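You operate a simulated robot arm through the tools that you are given. There is no shell and no other tool.

You run a simulated robot arm. Do the job below in one go: nothing can be reset, and whatever is moved stays where it is left.

JOB
Strap the round tube down at 40 daN, then roll the trolley to its end stop and brake it.
Fine: the ring goes over the peg across the load; stop within 3 cm of the end stop; the brake ends on. Set down upright: strap ring.

It is judged by the outcome, as a careful person would: the job done as asked, and still so three seconds after it is handed in. It fails if anything else is knocked over, pushed out of place, dropped, spilled or broken.

ROBOT AND FRAMES
A 6-joint arm with a two-finger parallel gripper, fixed in place. Base frame: the origin is on the floor under the middle of its stand, x ahead of it, y to its left, z up; the work surface is at about z = 0.72. Readings come in m, degrees, newtons and seconds.
It reaches about 1.347 m from its shoulder. Its first joint turns from -166.0 to 166.0 degrees. Payload 3.91 kg.
The TCP is the grasp point between the finger pads, 0.03 m short of the fingertips. In the tool frame z runs along the fingers and y along their closing line. The gripper opens to 0.11 m. The fingers are 0.02 m wide and 0.01 m thick; the gripper's body (0.048 by 0.112 m) begins 0.055 m behind the TCP.
Orientation is told as [roll, pitch, yaw] about the base's x, y, z axes, in that order, counted from this pose: with the fingers straight down and closing along the base's y, the tool's x points along the base's -x, its y along +y and its z along -z.

CONTROLS
- The arm moves only by the tool drive_tool. Its argument "rows" is a list of rows, each a list of 7 numbers: the opening, from 0 (shut) to 1 (fully open), then the shift along the tool's x, y, z in units of 50 mm (1.0 is 50 mm), then the turn, a rotation vector about the tool's x, y, z in units of 8 degrees (1.0 is 8 degrees). In form: [[fingers, dx, dy, dz, ax, ay, az], ...]. A call has 1 to 20 rows; each row shifts and turns the commanded pose from where the row before left it, along the tool's axes as they then stand. A call with a number of a shift or a turn outside -1 to 1 is refused whole. Rows are played at 5 a second. More than 0.05 m and 8.6 degrees between two rows, or a gripper value outside its range, and nothing of the call is played. A pose out of reach is approached as far as the arm can. The call stops where the force on the tool passes 80 N (or 10 N more than at its start, if that is more) or the arm is blocked; 0.2 s more then pass. Each finger travels about 0.108 m/s and halts on what it meets, pressing with about 36 N; the grip force reading is that of the motor and also rises with nothing between the fingers. The clock runs only during rows and for 0.2 s after the last one: add rows that do not move to give the fingers time. The reply holds the time, the measured pose of the TCP, the force on the tool along the base axes, the opening and the grip force, in the units named above and with some noise, with the torque about the TCP (base axes, N m) and any sound that the robot's microphone picked up.
- Cameras (640 x 400 px; columns grow to the right, rows downward): "scene" is fixed at [0.2232, -0.4969, 1.5216]; the picture's right is [0.48, -0.87, 0.00], its down [-0.56, -0.31, -0.77] and it looks along [0.67, 0.37, -0.64] (base axes); focal length 335 px, centre (320, 200). "wrist" rides on the gripper at [0.072, 0.017, -0.103] in the tool frame; the picture's right is [-0.23, 0.97, 0.00], its down [-0.76, -0.18, -0.62] and it looks along [-0.61, -0.14, 0.78] (tool axes); focal length 222 px, centre (320, 200). There is no depth. A picture from a camera that has moved, and an enlarged one, comes with that camera's place and axes in the base frame and with its lens. The place of the scene camera against the robot may be out by one fixed shift of up to 0.012 m in any direction.
- camera(camera): a new picture of that camera. No time passes.
- zoom(camera, box): a new picture of the part [left, top, right, bottom] of that camera's present view, enlarged. No time passes.
- job_done(): hands the job in; it is judged then, once.

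Places have to be worked out from the pictures, the camera data and where the tool is seen. Open the gripper and draw the arm clear of the work before you hand the job in, unless the task says otherwise.

The tools are called after "Request:" as name(argument=value, ...) on one line, values as JSON. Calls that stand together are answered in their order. drive_tool: Moves the arm, as the interface text tells. Its arguments: {"type":"object","properties":{"rows":{"type":"array"}},"required":["rows"]} The other tools are called the same way: camera (camera) takes a picture; zoom (camera, box) takes an enlarged picture of a part of a camera's view; job_done () hands the job in.

At the start:

```text
t: 0.0
eef_pos: [0.5876, 0.0766, 1.2394]
tcp_rot: [0.0, 0.0, -0.1]
ft_force: [1.0, -0.2, -0.8]
wrist_torque: [0.0, -0.01, 0.02]
grip_width: 0.11
finger_force: 0.1
```

scene: 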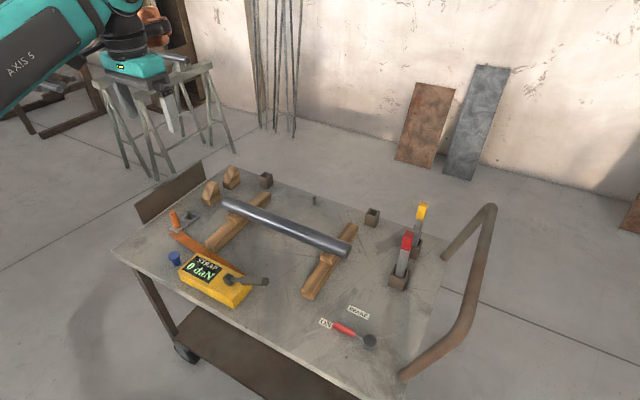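
wrist: 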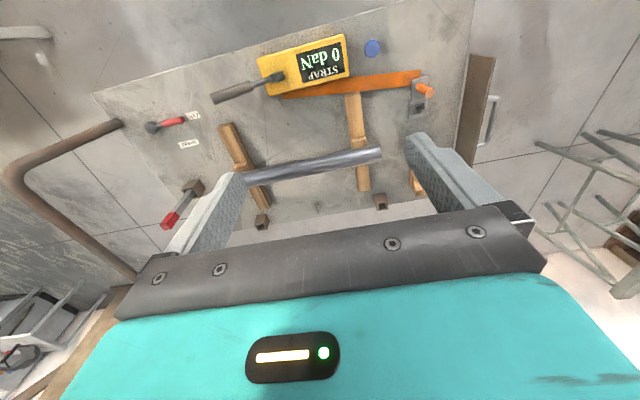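

The scene shows a trolley with a tube on two wooden cradles, a yellow ratchet/tensioner reading 0 daN, an orange strap with a ring, wedges, and a brake lever. I'll enlarge parts of the picture first.

Request:
zoom(camera="scene", box=[110, 150, 290, 320])

Request:
zoom(camera="scene", box=[280, 180, 460, 360])

Request:
zoom(camera="wrist", box=[80, 20, 480, 240])

```text
2.35 times, centred on (200, 235) of scene
camera zoom: at [0.2232, -0.4969, 1.5216], right [0.48, -0.87, 0.0], down [-0.56, -0.31, -0.77], along [0.67, 0.37, -0.64], focal length 788 px, centre (602, 118)
```

zoom: 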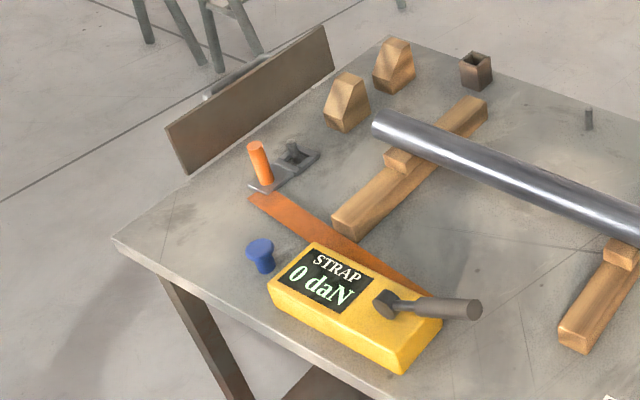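

```text
2.22 times, centred on (370, 270) of scene
camera zoom: at [0.2232, -0.4969, 1.5216], right [0.48, -0.87, 0.0], down [-0.56, -0.31, -0.77], along [0.67, 0.37, -0.64], focal length 745 px, centre (209, 44)
```

zoom: 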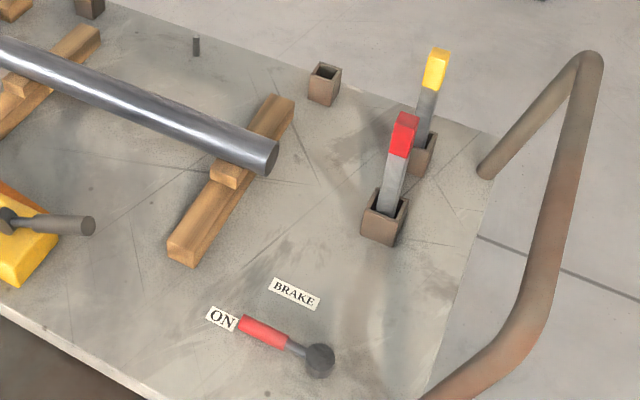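

```text
1.60 times, centred on (280, 130) of wrist
camera zoom: at [0.5152, 0.0933, 1.3422], right [0.23, 0.97, 0.0], down [0.76, -0.18, 0.62], along [0.61, -0.14, -0.78], focal length 355 px, centre (384, 312)
```

zoom: 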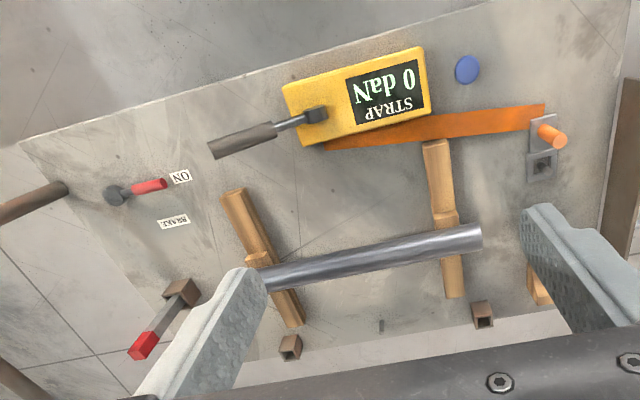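

I'll enlarge the left floor area, the handle end, and the strap ring before moving anything, because I haven't found the end stop yet.

Request:
zoom(camera="scene", box=[0, 50, 240, 200])

Request:
zoom(camera="scene", box=[0, 220, 288, 400])

Request:
zoom(camera="scene", box=[380, 180, 640, 400])

Request:
zoom(camera="wrist", box=[380, 30, 640, 200])

Request:
zoom(camera="scene", box=[160, 190, 240, 240])

```text
2.67 times, centred on (120, 125) of scene
camera zoom: at [0.2232, -0.4969, 1.5216], right [0.48, -0.87, 0.0], down [-0.56, -0.31, -0.77], along [0.67, 0.37, -0.64], focal length 894 px, centre (853, 400)
```

zoom: 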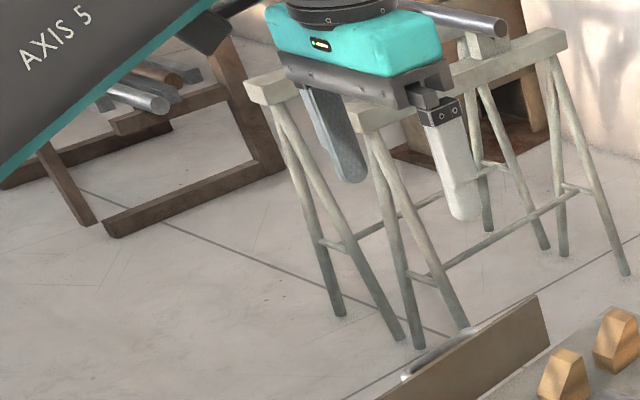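

```text
2.22 times, centred on (144, 310) of scene
camera zoom: at [0.2232, -0.4969, 1.5216], right [0.48, -0.87, 0.0], down [-0.56, -0.31, -0.77], along [0.67, 0.37, -0.64], focal length 745 px, centre (711, -44)
```

zoom: 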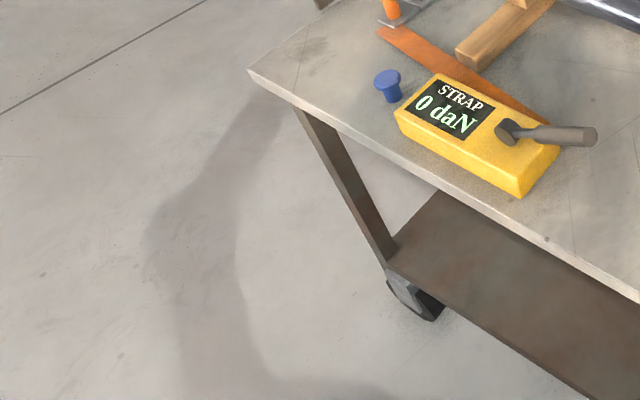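

```text
1.82 times, centred on (510, 290) of scene
camera zoom: at [0.2232, -0.4969, 1.5216], right [0.48, -0.87, 0.0], down [-0.56, -0.31, -0.77], along [0.67, 0.37, -0.64], focal length 609 px, centre (-26, 36)
```

zoom: 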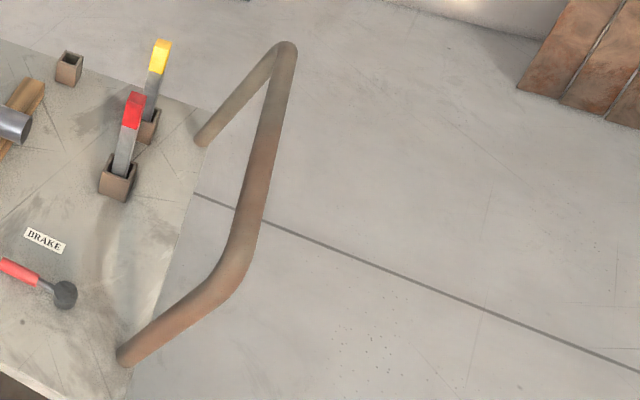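

```text
2.35 times, centred on (510, 115) of wrist
camera zoom: at [0.5152, 0.0933, 1.3422], right [0.23, 0.97, 0.0], down [0.76, -0.18, 0.62], along [0.61, -0.14, -0.78], focal length 523 px, centre (-127, 400)
```

zoom: 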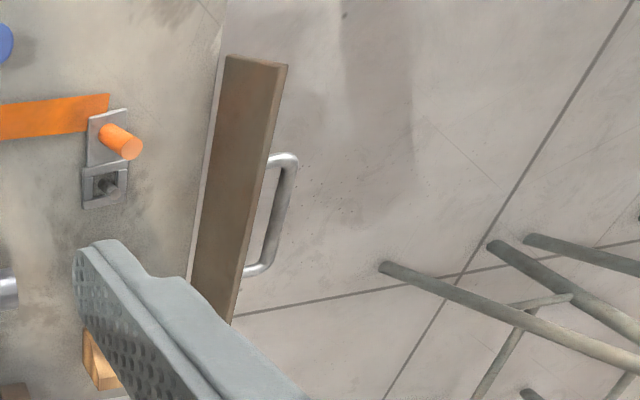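

```text
8.00 times, centred on (200, 215) of scene
camera zoom: at [0.2232, -0.4969, 1.5216], right [0.48, -0.87, 0.0], down [-0.56, -0.31, -0.77], along [0.67, 0.37, -0.64], focal length 2680 px, centre (1280, 80)
```

zoom: 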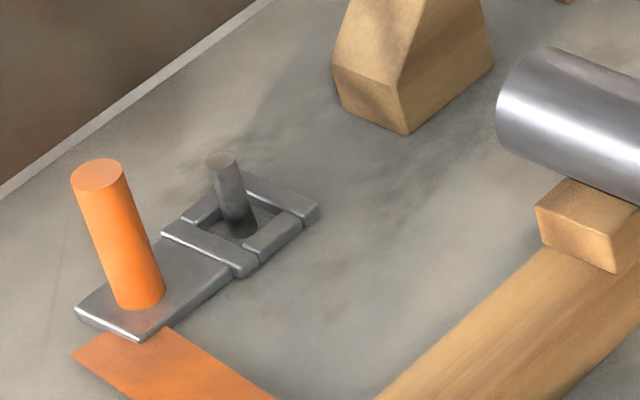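

The ring is parked over a small square-eyed stub with an orange upright grip, and the target peg stands on the far side of the tube. I still don't see an end stop, so I check the remaining wrist view areas.

Request:
zoom(camera="wrist", box=[0, 0, 200, 125])

Request:
zoom(camera="wrist", box=[0, 200, 220, 400])

Request:
zoom(camera="wrist", box=[440, 0, 640, 125])

```text
3.20 times, centred on (100, 62) of wrist
camera zoom: at [0.5152, 0.0933, 1.3422], right [0.23, 0.97, 0.0], down [0.76, -0.18, 0.62], along [0.61, -0.14, -0.78], focal length 711 px, centre (1024, 640)
```

zoom: 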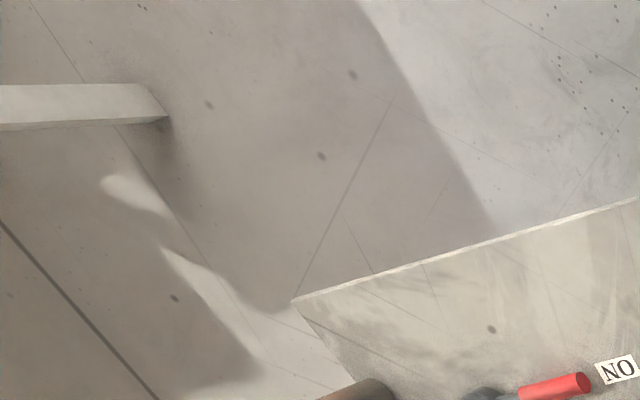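

```text
2.00 times, centred on (110, 300) of wrist
camera zoom: at [0.5152, 0.0933, 1.3422], right [0.23, 0.97, 0.0], down [0.76, -0.18, 0.62], along [0.61, -0.14, -0.78], focal length 444 px, centre (740, 0)
```

zoom: 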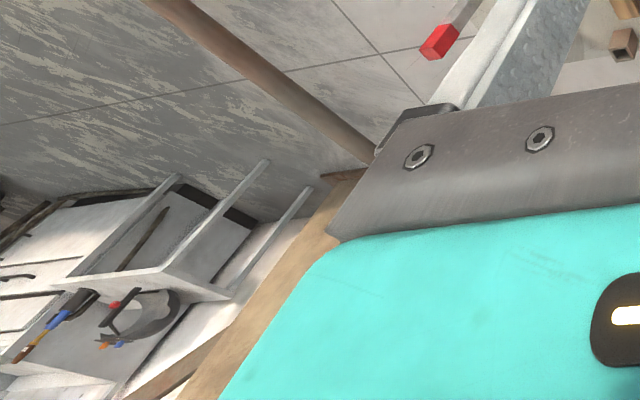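

```text
3.20 times, centred on (540, 62) of wrist
camera zoom: at [0.5152, 0.0933, 1.3422], right [0.23, 0.97, 0.0], down [0.76, -0.18, 0.62], along [0.61, -0.14, -0.78], focal length 711 px, centre (-384, 640)
```

zoom: 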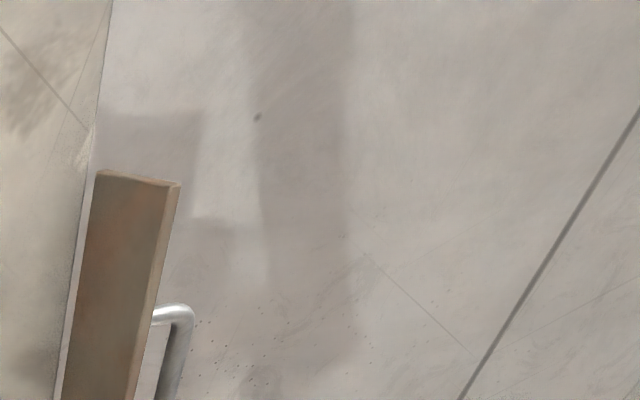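

There is a pale block near the floor on the −y side that may be the end stop. I'll swing the arm up there and turn the wrist camera toward −y to look.

Request:
drive_tool(rows=[[1, 0.2, -1, -0.3, 0, 0, 0], [1, 0.2, -1, -0.3, 0, 0, 0], [1, 0.2, -1, 0, 0, 0, 0], [1, 0.2, -1, 0, 0, 0, 0], [1, 0, -1, 0, 0, 0, 0], [1, 0, -1, 0, 0, 0, 0], [1, 0, 0, 0, 0, 0, 1], [1, 0, 0, 0, 0, 0, 1], [1, 0, 0, 0, 0, 0, 1], [1, 0, 0, 0, 0, 0, 1], [1, 0, 0, 0, 0, 0, 1], [1, 0, 0, 0, 0, 0, 1], [1, 0, 0, 0, 0, 0, 1], [1, 0, 0, 0, 0, 0, 1], [1, 0, 0, 0, 0, 0, 1], [1, 0, 0, 0, 0, 0, 1]])

Request:
camera(camera="wrist")

Request:
camera(camera="scene")

```text
refused: row 1 steps farther than a row can; nothing moved
```

```text
taken
camera wrist: at [0.5152, 0.0933, 1.3422], right [0.23, 0.97, 0.0], down [0.76, -0.18, 0.62], along [0.61, -0.14, -0.78], focal length 222 px, centre (320, 200)
```

wrist: 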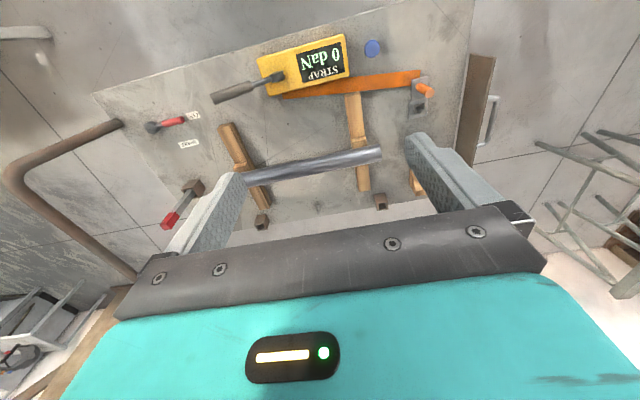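

```text
taken
```

scene: 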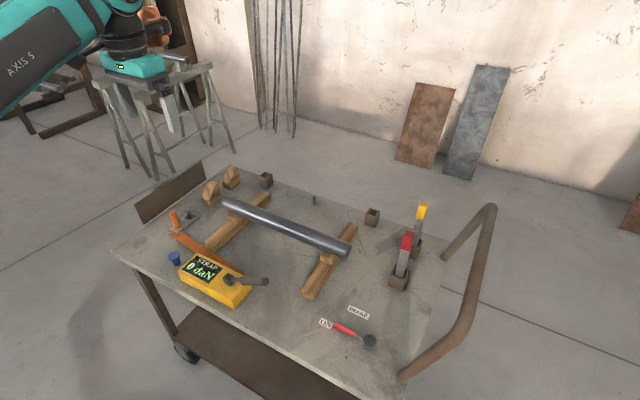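

The combined shift exceeded 5 cm per row, so nothing moved. I'll redo it with smaller per-row steps.

Request:
drive_tool(rows=[[1, 0, -0.96, 0, 0, 0, 0], [1, 0, -0.96, 0, 0, 0, 0], [1, 0, -0.96, 0, 0, 0, 0], [1, 0, -0.96, 0, 0, 0, 0], [1, 0, -0.96, 0, 0, 0, 0], [1, 0, -0.96, 0, 0, 0, 0], [1, 0, 0, 0, 0, 0, 1], [1, 0, 0, 0, 0, 0, 1], [1, 0, 0, 0, 0, 0, 1], [1, 0, 0, 0, 0, 0, 1], [1, 0, 0, 0, 0, 0, 1], [1, 0, 0, 0, 0, 0, 1], [1, 0, 0, 0, 0, 0, 1], [1, 0, 0, 0, 0, 0, 1], [1, 0, 0, 0, 0, 0, 1], [1, 0, 0, 0, 0, 0, 1]])

Request:
camera(camera="wrist")

Request:
camera(camera="scene")

```text
t: 3.4
eef_pos: [0.587, -0.2106, 1.2378]
tcp_rot: [0.2, 0.1, -80.1]
ft_force: [-1.1, -0.4, -0.4]
wrist_torque: [0.01, -0.02, 0.0]
grip_width: 0.11
finger_force: 0.0
```

```text
taken
camera wrist: at [0.5921, -0.1368, 1.3417], right [1.0, -0.06, 0.0], down [-0.04, -0.78, 0.62], along [-0.03, -0.62, -0.78], focal length 222 px, centre (320, 200)
```

wrist: 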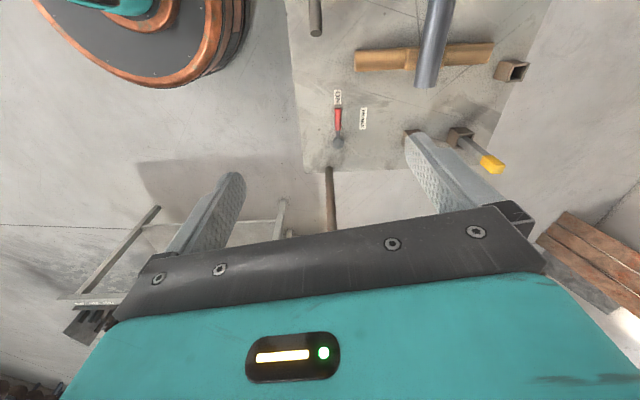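

```text
taken
```

scene: 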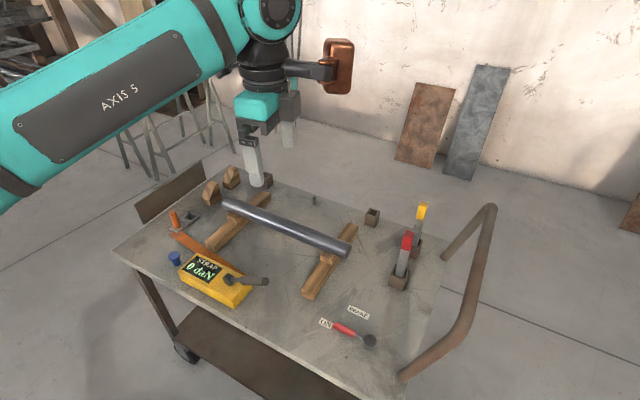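

The fingers hide the view past the handle, so I'll tilt the tool by 40° to raise the camera toward the −y floor.

Request:
drive_tool(rows=[[1, 0, 0, 0, 0, -1, 0], [1, 0, 0, 0, 0, -1, 0], [1, 0, 0, 0, 0, -1, 0], [1, 0, 0, 0, 0, -1, 0], [1, 0, 0, 0, 0, -1, 0]])

Request:
camera(camera="wrist")

```text
t: 4.6
eef_pos: [0.5878, -0.2128, 1.2384]
tcp_rot: [0.0, -40.2, -80.1]
ft_force: [-0.5, -0.4, -0.2]
wrist_torque: [0.03, -0.02, -0.01]
grip_width: 0.1098
finger_force: 0.1
```

```text
taken
camera wrist: at [0.5832, -0.0888, 1.2712], right [0.99, 0.0, 0.15], down [-0.14, -0.21, 0.97], along [0.03, -0.98, -0.21], focal length 222 px, centre (320, 200)
```

wrist: 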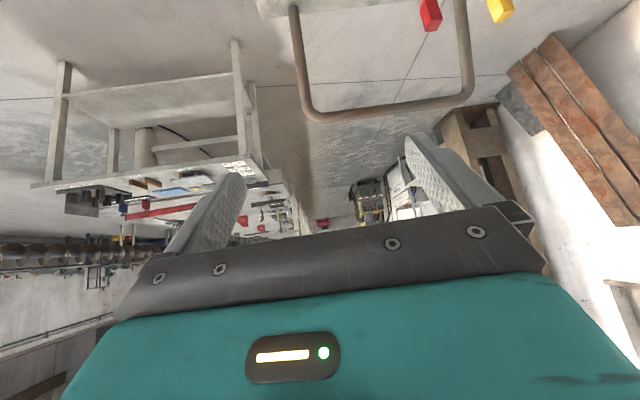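

Request:
zoom(camera="wrist", box=[220, 0, 540, 200])

Request:
zoom(camera="wrist", box=[0, 0, 320, 200])

```text
2.00 times, centred on (380, 100) of wrist
camera zoom: at [0.5832, -0.0888, 1.2712], right [0.99, 0.0, 0.15], down [-0.14, -0.21, 0.97], along [0.03, -0.98, -0.21], focal length 444 px, centre (200, 400)
```

zoom: 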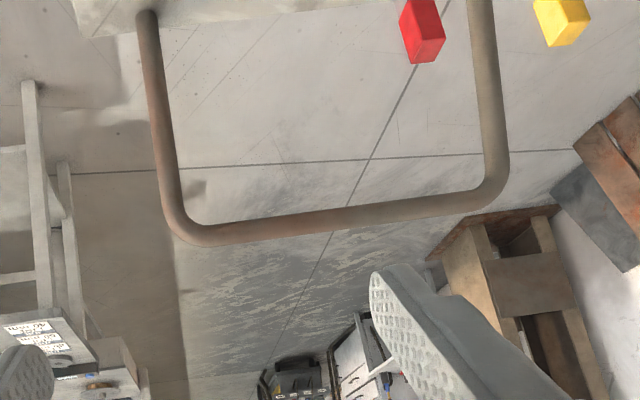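

```text
2.00 times, centred on (160, 100) of wrist
camera zoom: at [0.5832, -0.0888, 1.2712], right [0.99, 0.0, 0.15], down [-0.14, -0.21, 0.97], along [0.03, -0.98, -0.21], focal length 444 px, centre (640, 400)
```

zoom: 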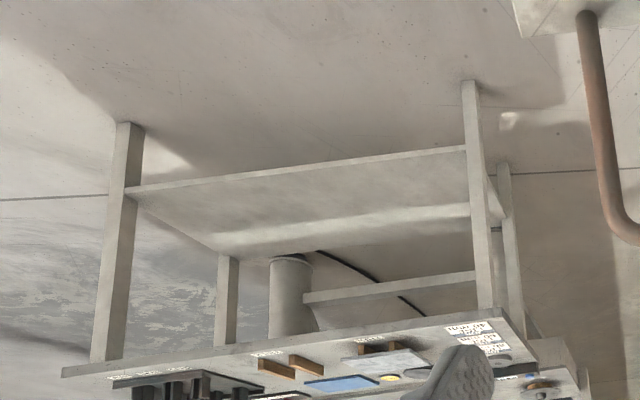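

No end stop is visible on the −y side; the floor there is clear. I'll untilt and swing the camera to look toward +y.

Request:
drive_tool(rows=[[1, 0, 0, 0, 0, 1, 0], [1, 0, 0, 0, 0, 1, 0], [1, 0, 0, 0, 0, 1, 0], [1, 0, 0, 0, 0, 1, 0], [1, 0, 0, 0, 0, 1, 0], [1, 0, 0, 0, 0, 0, -1], [1, 0, 0, 0, 0, 0, -1], [1, 0, 0, 0, 0, 0, -1], [1, 0, 0, 0, 0, 0, -1], [1, 0, 0, 0, 0, 0, -1], [1, 0, 0, 0, 0, 0, -1], [1, 0, 0, 0, 0, 0, -1], [1, 0, 0, 0, 0, 0, -1], [1, 0, 0, 0, 0, 0, -1], [1, 0, 0, 0, 0, 0, -1], [1, 0, 0, 0, 0, 0, -1], [1, 0, 0, 0, 0, 0, -1], [1, 0, 0, 0, 0, 0, -1], [1, 0, 0, 0, 0, 0, -1], [1, 0, 0, 0, 0, 0, -1]])

Request:
drive_tool(rows=[[1, 0, 0, 0, 0, 0, -1], [1, 0, 0, 0, 0, 0, -1], [1, 0, 0, 0, 0, 0, -1], [1, 0, 0, 0, 0, 0, -1], [1, 0, 0, 0, 0, 0, -1], [1, 0, 0, 0, 0, 0, -1], [1, 0, 0, 0, 0, 0, -1], [1, 0, 0, 0, 0, 0, -1], [1, -0.9, 0, 0, 0, 0, 0], [1, -0.9, 0, 0, 0, 0, 0], [1, -0.9, 0, 0, 0, 0, 0], [1, -0.9, 0, 0, 0, 0, 0], [1, 0, 0, 0, 0, -1, 0], [1, 0, 0, 0, 0, -1, 0], [1, 0, 0, 0, 0, -1, 0], [1, 0, 0, 0, 0, -1, 0]])

Request:
camera(camera="wrist")

```text
t: 8.8
eef_pos: [0.5876, -0.2111, 1.2389]
tcp_rot: [-0.1, -0.2, 40.1]
ft_force: [-0.1, 0.0, -0.5]
wrist_torque: [0.01, -0.03, 0.0]
grip_width: 0.1101
finger_force: 0.1
```

```text
t: 12.2
eef_pos: [0.5466, -0.03, 1.2255]
tcp_rot: [-0.5, -32.1, 104.0]
ft_force: [-0.4, 0.1, 0.4]
wrist_torque: [-0.01, -0.01, -0.01]
grip_width: 0.1099
finger_force: 0.0
out of reach, approached as far as the arm can: row 16
```

```text
taken
camera wrist: at [0.5569, -0.1461, 1.2741], right [-0.99, -0.04, 0.11], down [0.09, 0.35, 0.93], along [-0.08, 0.94, -0.34], focal length 222 px, centre (320, 200)
```

wrist: 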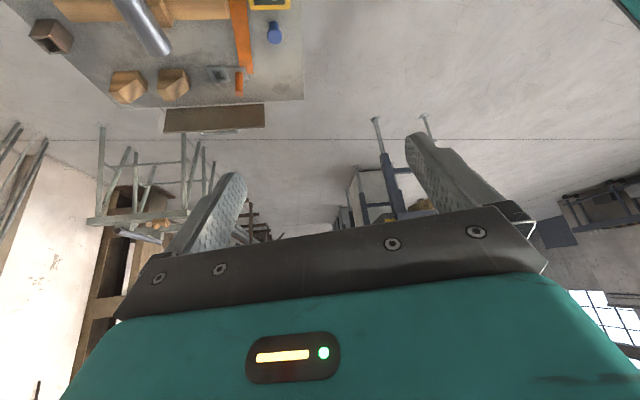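

Request:
zoom(camera="wrist", box=[60, 60, 380, 260])

Request:
zoom(camera="wrist", box=[300, 0, 640, 210])

Request:
zoom(camera="wrist", box=[20, 0, 320, 150])

```text
2.00 times, centred on (220, 160) of wrist
camera zoom: at [0.5569, -0.1461, 1.2741], right [-0.99, -0.04, 0.11], down [0.09, 0.35, 0.93], along [-0.08, 0.94, -0.34], focal length 444 px, centre (520, 280)
```

zoom: 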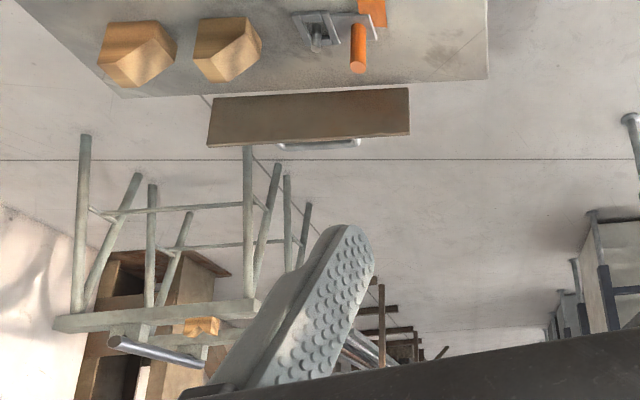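

```text
1.88 times, centred on (470, 105) of wrist
camera zoom: at [0.5569, -0.1461, 1.2741], right [-0.99, -0.04, 0.11], down [0.09, 0.35, 0.93], along [-0.08, 0.94, -0.34], focal length 418 px, centre (38, 379)
```

zoom: 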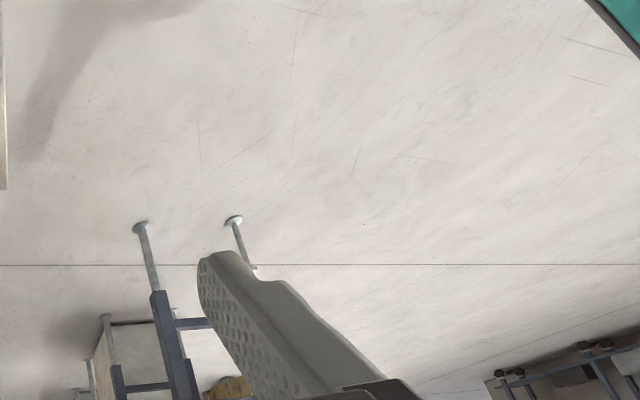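

```text
2.13 times, centred on (170, 75) of wrist
camera zoom: at [0.5569, -0.1461, 1.2741], right [-0.99, -0.04, 0.11], down [0.09, 0.35, 0.93], along [-0.08, 0.94, -0.34], focal length 474 px, centre (640, 467)
```

zoom: 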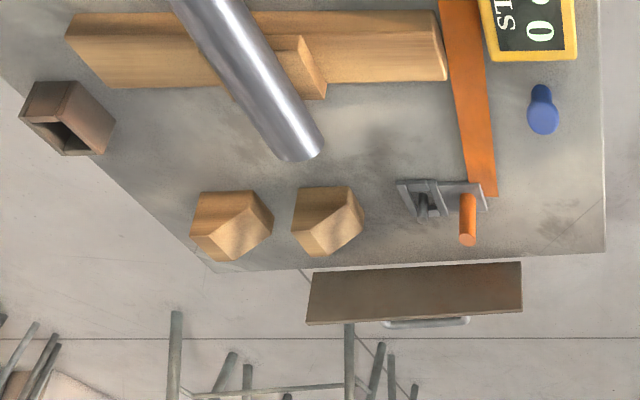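

Line-of-sight past the table edge hides the floor from about y=0.45 to 1.1, so the stop could be hidden there. I'll untilt, turn back to zero yaw and move the camera out over y≈0.6.

Request:
drive_tool(rows=[[1, 0, 0, 0, 0, 1, 0], [1, 0, 0, 0, 0, 1, 0], [1, 0, 0, 0, 0, 1, 0], [1, 0, 0, 0, 0, 1, 0], [1, 0, 0, 0, 0, 0, 1], [1, 0, 0, 0, 0, 0, 1], [1, 0, 0, 0, 0, 0, 1], [1, 0, 0, 0, 0, 0, 1], [1, 0, 0, 0, 0, 0, 1], [1, 0, 0, 0, 0, 0, 1], [1, 0, 0, 0, 0, 0, 1], [1, 0, 0, 0, 0, 0, 1], [1, 0, 0, 0, 0, 0, 1], [1, 0, 0, 0, 0, 0, 1], [1, 0, 0, 0, 0, 0, 1], [1, 0, 0, 0, 0, 0, 1], [1, 0, 0, 0, 0, 0, 1]])

Request:
drive_tool(rows=[[1, 0, 0.98, 0, 0, 0, 0], [1, 0, 0.98, 0, 0, 0, 0], [1, 0, 0.98, 0, 0, 0, 0], [1, 0, 0.98, 0, 0, 0, 0], [1, 0, 0.98, 0, 0, 0, 0], [1, 0, 0.98, 0, 0, 0, 0], [1, 0, 0.98, 0, 0, 0, 0], [1, 0, 0.98, 0, 0, 0, 0], [1, 0, 0.98, 0, 0, 0, 0], [1, 0, 0.98, 0, 0, 0, 0], [1, 0, 0.98, 0, 0, 0, 0], [1, 0, 0.98, 0, 0, 0, 0], [1, 0, 0, 0, 0, 0, 0]])

Request:
camera(camera="wrist")

```text
t: 15.8
eef_pos: [0.5474, -0.0278, 1.225]
tcp_rot: [0.0, 0.0, -0.2]
ft_force: [0.1, -0.6, 1.0]
wrist_torque: [-0.03, 0.03, -0.01]
grip_width: 0.1102
finger_force: 0.0
```

```text
t: 18.6
eef_pos: [0.5462, 0.5628, 1.2228]
tcp_rot: [-0.1, 0.0, 0.0]
ft_force: [-0.2, 0.1, 0.1]
wrist_torque: [0.0, 0.01, -0.04]
grip_width: 0.1099
finger_force: 0.1
```

```text
taken
camera wrist: at [0.4737, 0.5791, 1.3266], right [0.23, 0.97, 0.0], down [0.76, -0.18, 0.62], along [0.61, -0.14, -0.78], focal length 222 px, centre (320, 200)
```

wrist: 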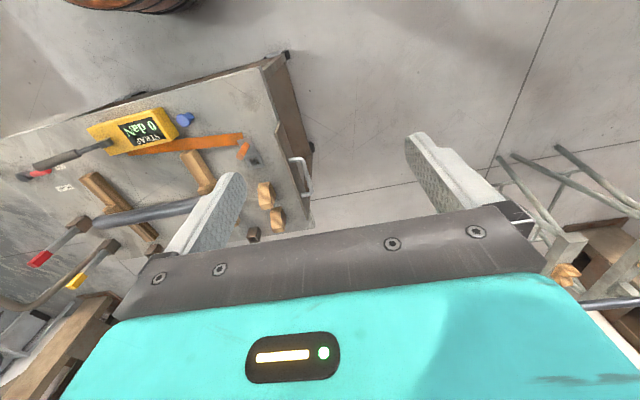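

Request:
zoom(camera="wrist", box=[200, 20, 360, 240])

Request:
zoom(camera="wrist", box=[260, 0, 560, 190])

Request:
zoom(camera="wrist", box=[0, 40, 320, 240])

```text
1.82 times, centred on (280, 130) of wrist
camera zoom: at [0.4737, 0.5791, 1.3266], right [0.23, 0.97, 0.0], down [0.76, -0.18, 0.62], along [0.61, -0.14, -0.78], focal length 404 px, centre (393, 327)
```

zoom: 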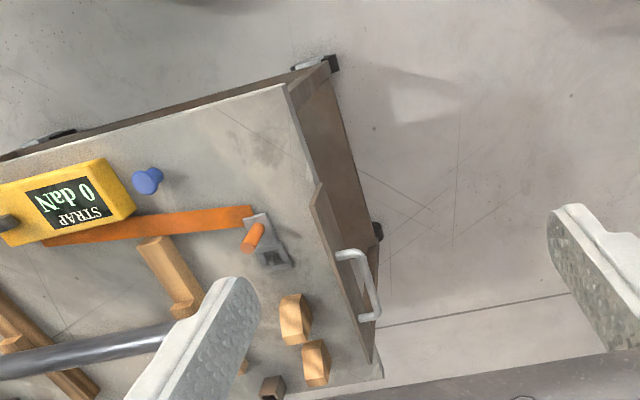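

```text
2.11 times, centred on (410, 95) of wrist
camera zoom: at [0.4737, 0.5791, 1.3266], right [0.23, 0.97, 0.0], down [0.76, -0.18, 0.62], along [0.61, -0.14, -0.78], focal length 468 px, centre (130, 421)
```

zoom: 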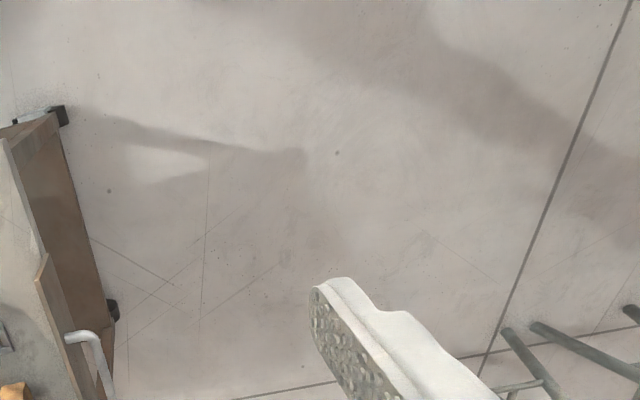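

```text
2.00 times, centred on (160, 140) of wrist
camera zoom: at [0.4737, 0.5791, 1.3266], right [0.23, 0.97, 0.0], down [0.76, -0.18, 0.62], along [0.61, -0.14, -0.78], focal length 444 px, centre (640, 320)
```

zoom: 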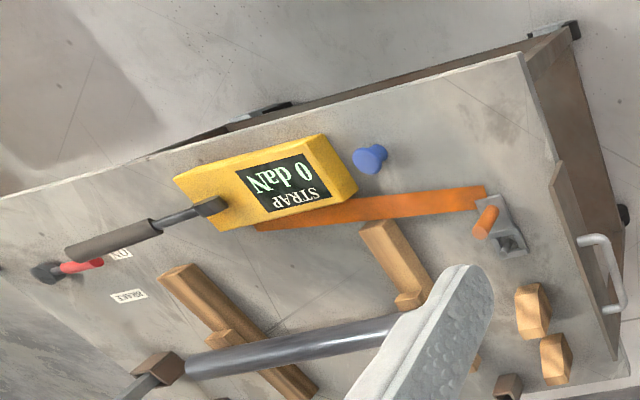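

The board with the D-handle is part of the trolley. Something grey and black shows by the wheels, so I'll enlarge those.

Request:
zoom(camera="wrist", box=[250, 30, 330, 80])

Request:
zoom(camera="wrist", box=[90, 75, 170, 125])

Request:
zoom(camera="scene", box=[150, 320, 230, 370])

Request:
zoom(camera="wrist", box=[280, 130, 360, 180])

```text
8.00 times, centred on (290, 55) of wrist
camera zoom: at [0.4737, 0.5791, 1.3266], right [0.23, 0.97, 0.0], down [0.76, -0.18, 0.62], along [0.61, -0.14, -0.78], focal length 1777 px, centre (560, 1360)
```

zoom: 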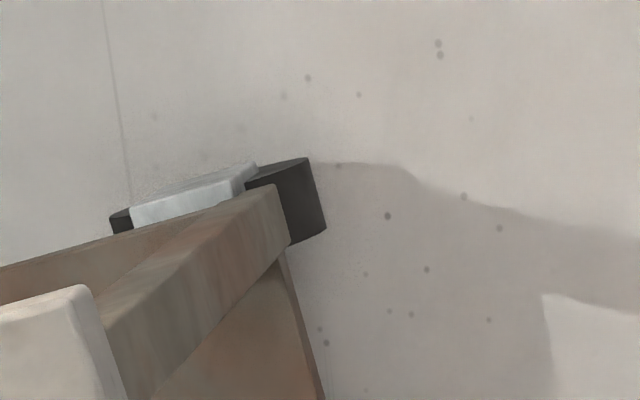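

```text
8.00 times, centred on (130, 100) of wrist
camera zoom: at [0.4737, 0.5791, 1.3266], right [0.23, 0.97, 0.0], down [0.76, -0.18, 0.62], along [0.61, -0.14, -0.78], focal length 1777 px, centre (1840, 1000)
```

zoom: 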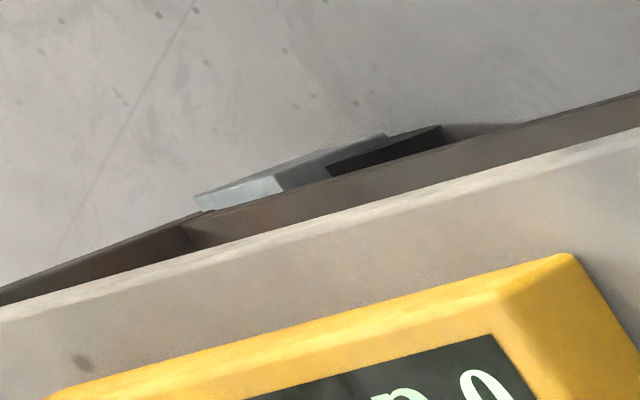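

```text
8.00 times, centred on (190, 345) of scene
camera zoom: at [0.2232, -0.4969, 1.5216], right [0.48, -0.87, 0.0], down [-0.56, -0.31, -0.77], along [0.67, 0.37, -0.64], focal length 2680 px, centre (1360, -960)
```

zoom: 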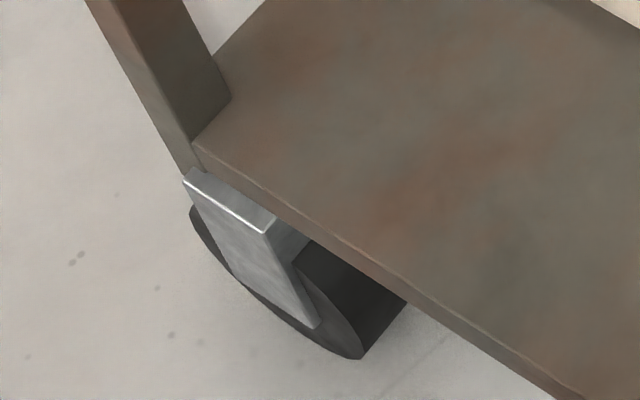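

```text
8.00 times, centred on (320, 155) of wrist
camera zoom: at [0.4737, 0.5791, 1.3266], right [0.23, 0.97, 0.0], down [0.76, -0.18, 0.62], along [0.61, -0.14, -0.78], focal length 1777 px, centre (320, 560)
```

zoom: 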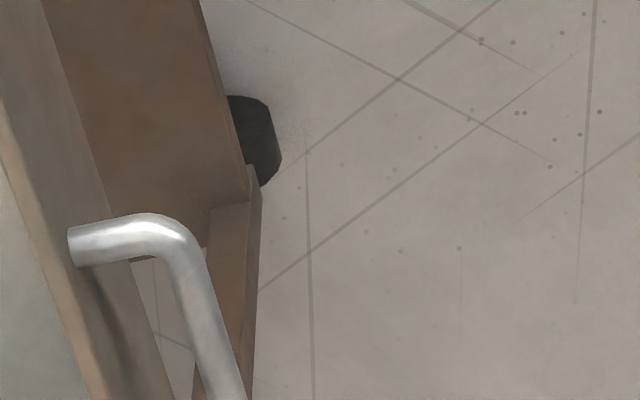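

The wheels roll along y, and the floor on the +y side is clear of any stop. I'll carry the camera over to the −y end to see the floor close to that end.

Request:
drive_tool(rows=[[1, 0, -0.98, 0, 0, 0, 0], [1, 0, -0.98, 0, 0, 0, 0], [1, 0, -0.98, 0, 0, 0, 0], [1, 0, -0.98, 0, 0, 0, 0], [1, 0, -0.98, 0, 0, 0, 0], [1, 0, -0.98, 0, 0, 0, 0], [1, 0, -0.98, 0, 0, 0, 0], [1, 0, -0.98, 0, 0, 0, 0], [1, 0, -0.98, 0, 0, 0, 0], [1, 0, -0.98, 0, 0, 0, 0], [1, 0, -0.98, 0, 0, 0, 0], [1, 0, -0.98, 0, 0, 0, 0], [1, 0, -0.98, 0, 0, 0, 0], [1, 0, -0.98, 0, 0, 0, 0], [1, 0, -0.98, 0, 0, 0, 0], [1, 0, -0.98, 0, 0, 0, 0], [1, 0, -0.98, 0, 0, 0, 0], [1, 0, -0.98, 0, 0, 0, 0], [1, 0, -0.98, 0, 0, 0, 0], [1, 0, -0.98, 0, 0, 0, 0]])

Request:
drive_tool(rows=[[1, 0, -0.98, 0, 0, 0, 0], [1, 0, -0.98, 0, 0, 0, 0], [1, 0, -0.98, 0, 0, 0, 0], [1, 0, -0.98, 0, 0, 0, 0], [1, 0, -0.98, 0, 0, 0, 0], [1, 0, -0.98, 0, 0, 0, 0], [1, 0, 0, 0, 0, 0, 0]])

Request:
camera(camera="wrist")

```text
t: 22.8
eef_pos: [0.548, -0.4203, 1.2254]
tcp_rot: [0.0, 0.0, 0.0]
ft_force: [-1.4, 1.1, 0.6]
wrist_torque: [-0.05, -0.05, 0.01]
grip_width: 0.11
finger_force: 0.0
```

```text
t: 24.4
eef_pos: [0.5288, -0.6922, 1.1825]
tcp_rot: [-0.1, 0.0, 0.0]
ft_force: [-0.1, 0.1, -0.2]
wrist_torque: [0.01, 0.0, 0.03]
grip_width: 0.11
finger_force: 0.1
out of reach, approached as far as the arm can: row 4, 5, 6
```

```text
taken
camera wrist: at [0.4568, -0.6765, 1.2859], right [0.23, 0.97, 0.0], down [0.76, -0.18, 0.63], along [0.61, -0.14, -0.78], focal length 222 px, centre (320, 200)
```

wrist: 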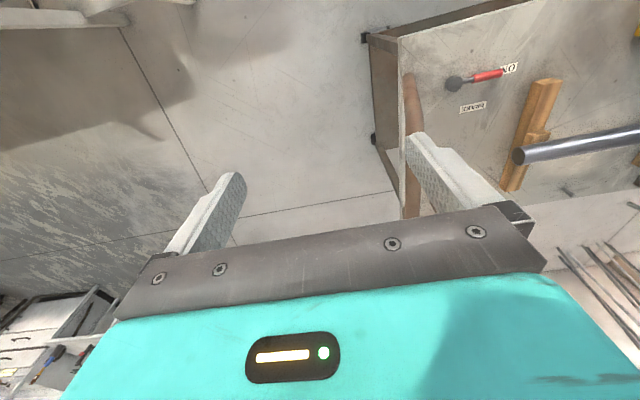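

Request:
zoom(camera="wrist", box=[340, 10, 480, 220])

Request:
zoom(camera="wrist", box=[90, 0, 400, 200])

Request:
zoom(camera="wrist", box=[430, 50, 530, 120])

Request:
camera(camera="scene")

```text
1.90 times, centred on (410, 115) of wrist
camera zoom: at [0.4568, -0.6765, 1.2859], right [0.23, 0.97, 0.0], down [0.76, -0.18, 0.63], along [0.61, -0.14, -0.78], focal length 423 px, centre (149, 362)
```

zoom: 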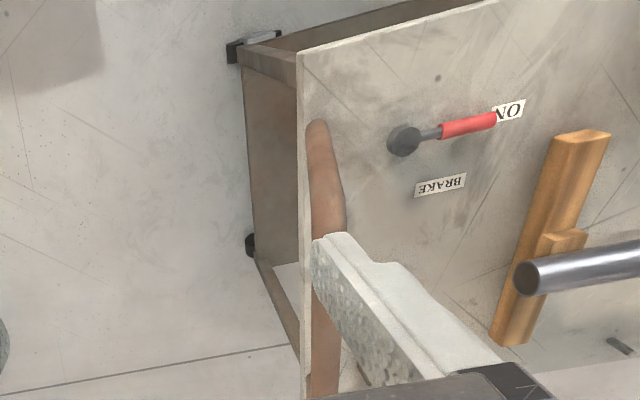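

```text
2.00 times, centred on (245, 100) of wrist
camera zoom: at [0.4568, -0.6765, 1.2859], right [0.23, 0.97, 0.0], down [0.76, -0.18, 0.63], along [0.61, -0.14, -0.78], focal length 444 px, centre (470, 400)
```

zoom: 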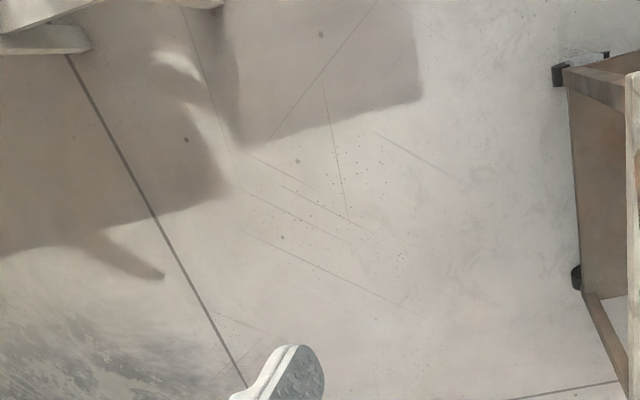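

```text
5.71 times, centred on (480, 85) of wrist
camera zoom: at [0.4568, -0.6765, 1.2859], right [0.23, 0.97, 0.0], down [0.76, -0.18, 0.63], along [0.61, -0.14, -0.78], focal length 1269 px, centre (-594, 857)
```

zoom: 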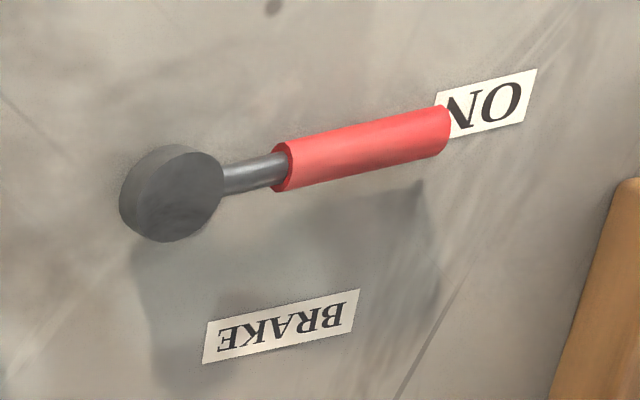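

```text
taken
```

scene: 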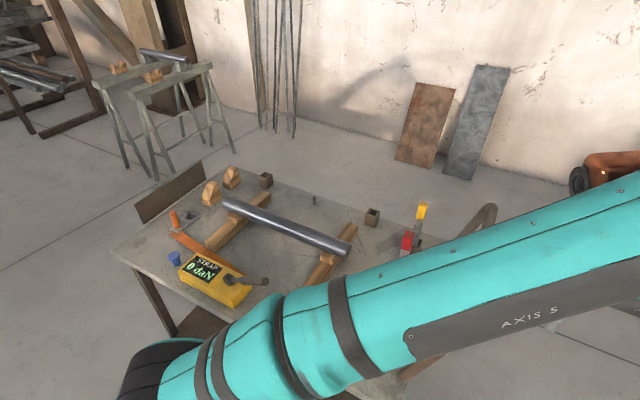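

The brake lever is a horizontal handle on a vertical pivot, pointing to ON. I'll enlarge the sawhorses (now unobstructed, with a tube lying between wooden pieces) and the rest of the scene for hints.

Request:
zoom(camera="scene", box=[80, 20, 240, 180])

Request:
zoom(camera="scene", box=[190, 160, 290, 230])

Request:
zoom(camera="scene", box=[120, 150, 220, 230])

```text
2.50 times, centred on (160, 100) of scene
camera zoom: at [0.2232, -0.4969, 1.5216], right [0.48, -0.87, 0.0], down [-0.56, -0.31, -0.77], along [0.67, 0.37, -0.64], focal length 838 px, centre (720, 450)
```

zoom: 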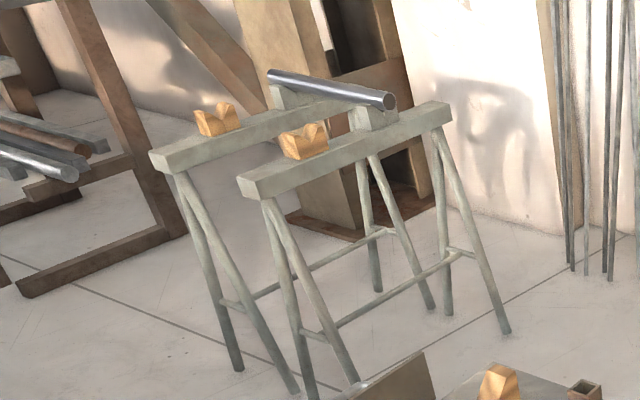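

```text
5.71 times, centred on (240, 195) of scene
camera zoom: at [0.2232, -0.4969, 1.5216], right [0.48, -0.87, 0.0], down [-0.56, -0.31, -0.77], along [0.67, 0.37, -0.64], focal length 1915 px, centre (777, 229)
```

zoom: 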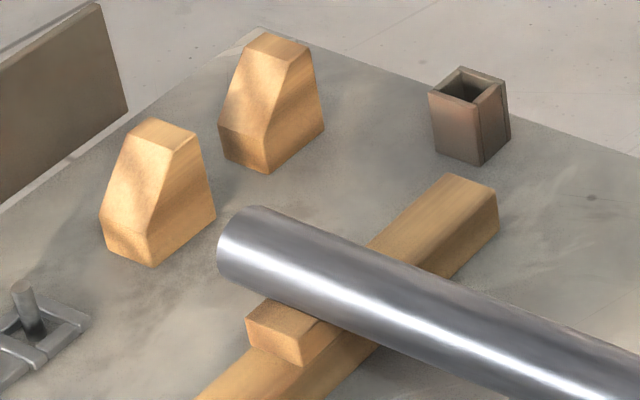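

```text
5.00 times, centred on (170, 190) of scene
camera zoom: at [0.2232, -0.4969, 1.5216], right [0.48, -0.87, 0.0], down [-0.56, -0.31, -0.77], along [0.67, 0.37, -0.64], focal length 1675 px, centre (1070, 250)
```

zoom: 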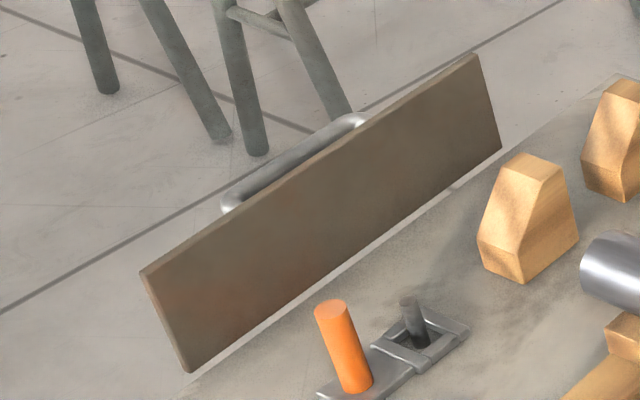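

No stop on the floor at either end, but the floor beyond the far side (x>1.05) and under the trolley is still hidden. I'll bring the camera over the far side of the table, which also gives a close look at the peg and tests reach.

Request:
drive_tool(rows=[[1, 0, 0.98, 0, 0, 0, 0], [1, 0, 0.98, 0, 0, 0, 0], [1, 0, 0.98, 0, 0, 0, 0], [1, 0, 0.98, 0, 0, 0, 0], [1, 0, 0.98, 0, 0, 0, 0], [1, 0, 0.98, 0, 0, 0, 0], [1, 0, 0.98, 0, 0, 0, 0], [1, 0, 0.98, 0, 0, 0, 0], [1, 0, 0.98, 0, 0, 0, 0], [1, 0, 0.98, 0, 0, 0, 0], [1, -0.6, 0.75, 0, 0, 0, 0], [1, -0.6, 0.75, 0, 0, 0, 0], [1, -0.9, 0.2, 0.2, 0, 0, 0], [1, -0.9, 0.1, 0.3, 0, 0, 0], [1, -0.9, 0, 0.3, 0, 0, 0], [1, -0.9, 0, 0.3, 0, 0, 0], [1, -0.9, 0, 0.3, 0, 0, 0], [1, -0.9, 0, 0.3, 0, 0, 0], [1, 0, 0, 0, 0, 0, 0]])

Request:
camera(camera="wrist")

Request:
camera(camera="scene")

```text
t: 28.4
eef_pos: [0.8604, -0.1103, 1.0969]
tcp_rot: [0.2, 0.0, 0.0]
ft_force: [-0.2, -0.2, -0.8]
wrist_torque: [-0.03, 0.01, -0.06]
grip_width: 0.11
finger_force: 0.1
```

```text
taken
camera wrist: at [0.7874, -0.0933, 1.1998], right [0.23, 0.97, 0.0], down [0.76, -0.18, 0.62], along [0.61, -0.14, -0.78], focal length 222 px, centre (320, 200)
```

wrist: 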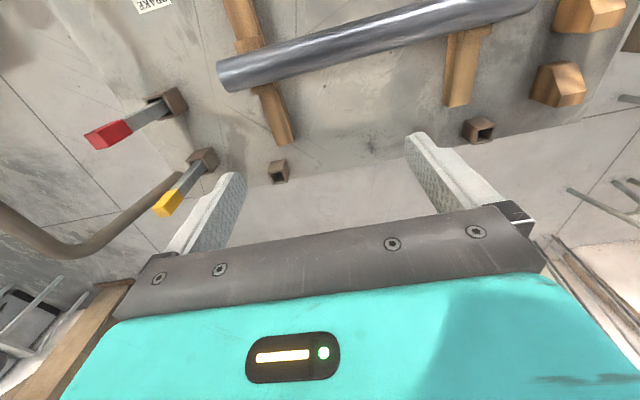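

```text
taken
```

scene: 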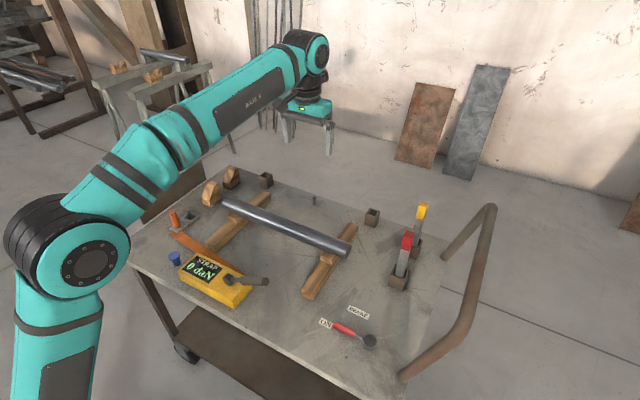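

Request:
zoom(camera="wrist", box=[230, 110, 430, 235])

Request:
zoom(camera="wrist", box=[460, 60, 640, 250])

Request:
zoom(camera="wrist", box=[0, 60, 240, 240])

Request:
zoom(camera="wrist", box=[420, 0, 640, 140])

```text
3.20 times, centred on (330, 172) of wrist
camera zoom: at [0.7874, -0.0933, 1.1998], right [0.23, 0.97, 0.0], down [0.76, -0.18, 0.62], along [0.61, -0.14, -0.78], focal length 711 px, centre (288, 288)
```

zoom: 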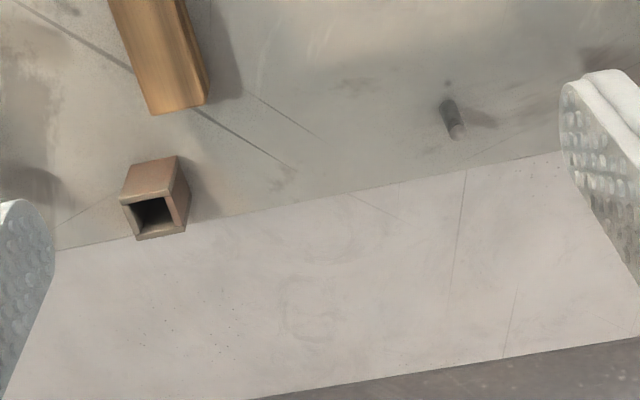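

```text
2.11 times, centred on (550, 155) of wrist
camera zoom: at [0.7874, -0.0933, 1.1998], right [0.23, 0.97, 0.0], down [0.76, -0.18, 0.62], along [0.61, -0.14, -0.78], focal length 468 px, centre (-164, 295)
```

zoom: 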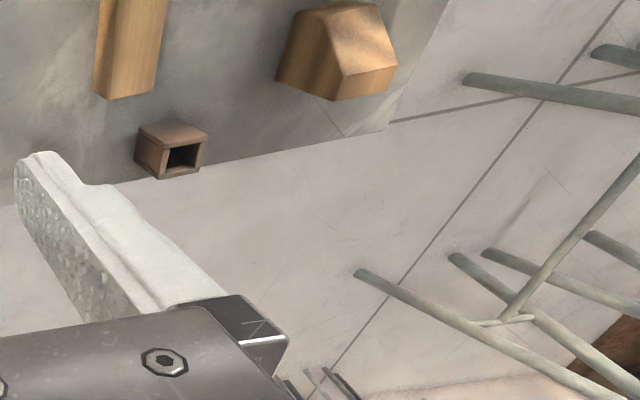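

```text
2.22 times, centred on (120, 150) of wrist
camera zoom: at [0.7874, -0.0933, 1.1998], right [0.23, 0.97, 0.0], down [0.76, -0.18, 0.62], along [0.61, -0.14, -0.78], focal length 494 px, centre (764, 311)
```

zoom: 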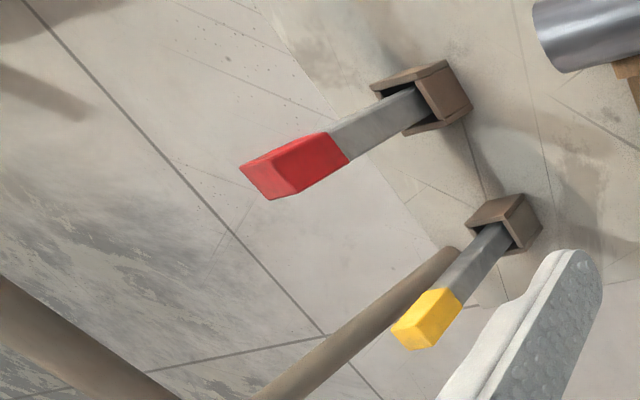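

```text
2.86 times, centred on (530, 70) of wrist
camera zoom: at [0.7874, -0.0933, 1.1998], right [0.23, 0.97, 0.0], down [0.76, -0.18, 0.62], along [0.61, -0.14, -0.78], focal length 635 px, centre (-280, 571)
```

zoom: 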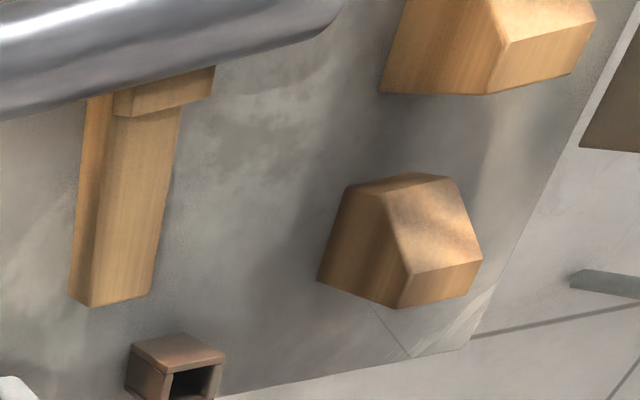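

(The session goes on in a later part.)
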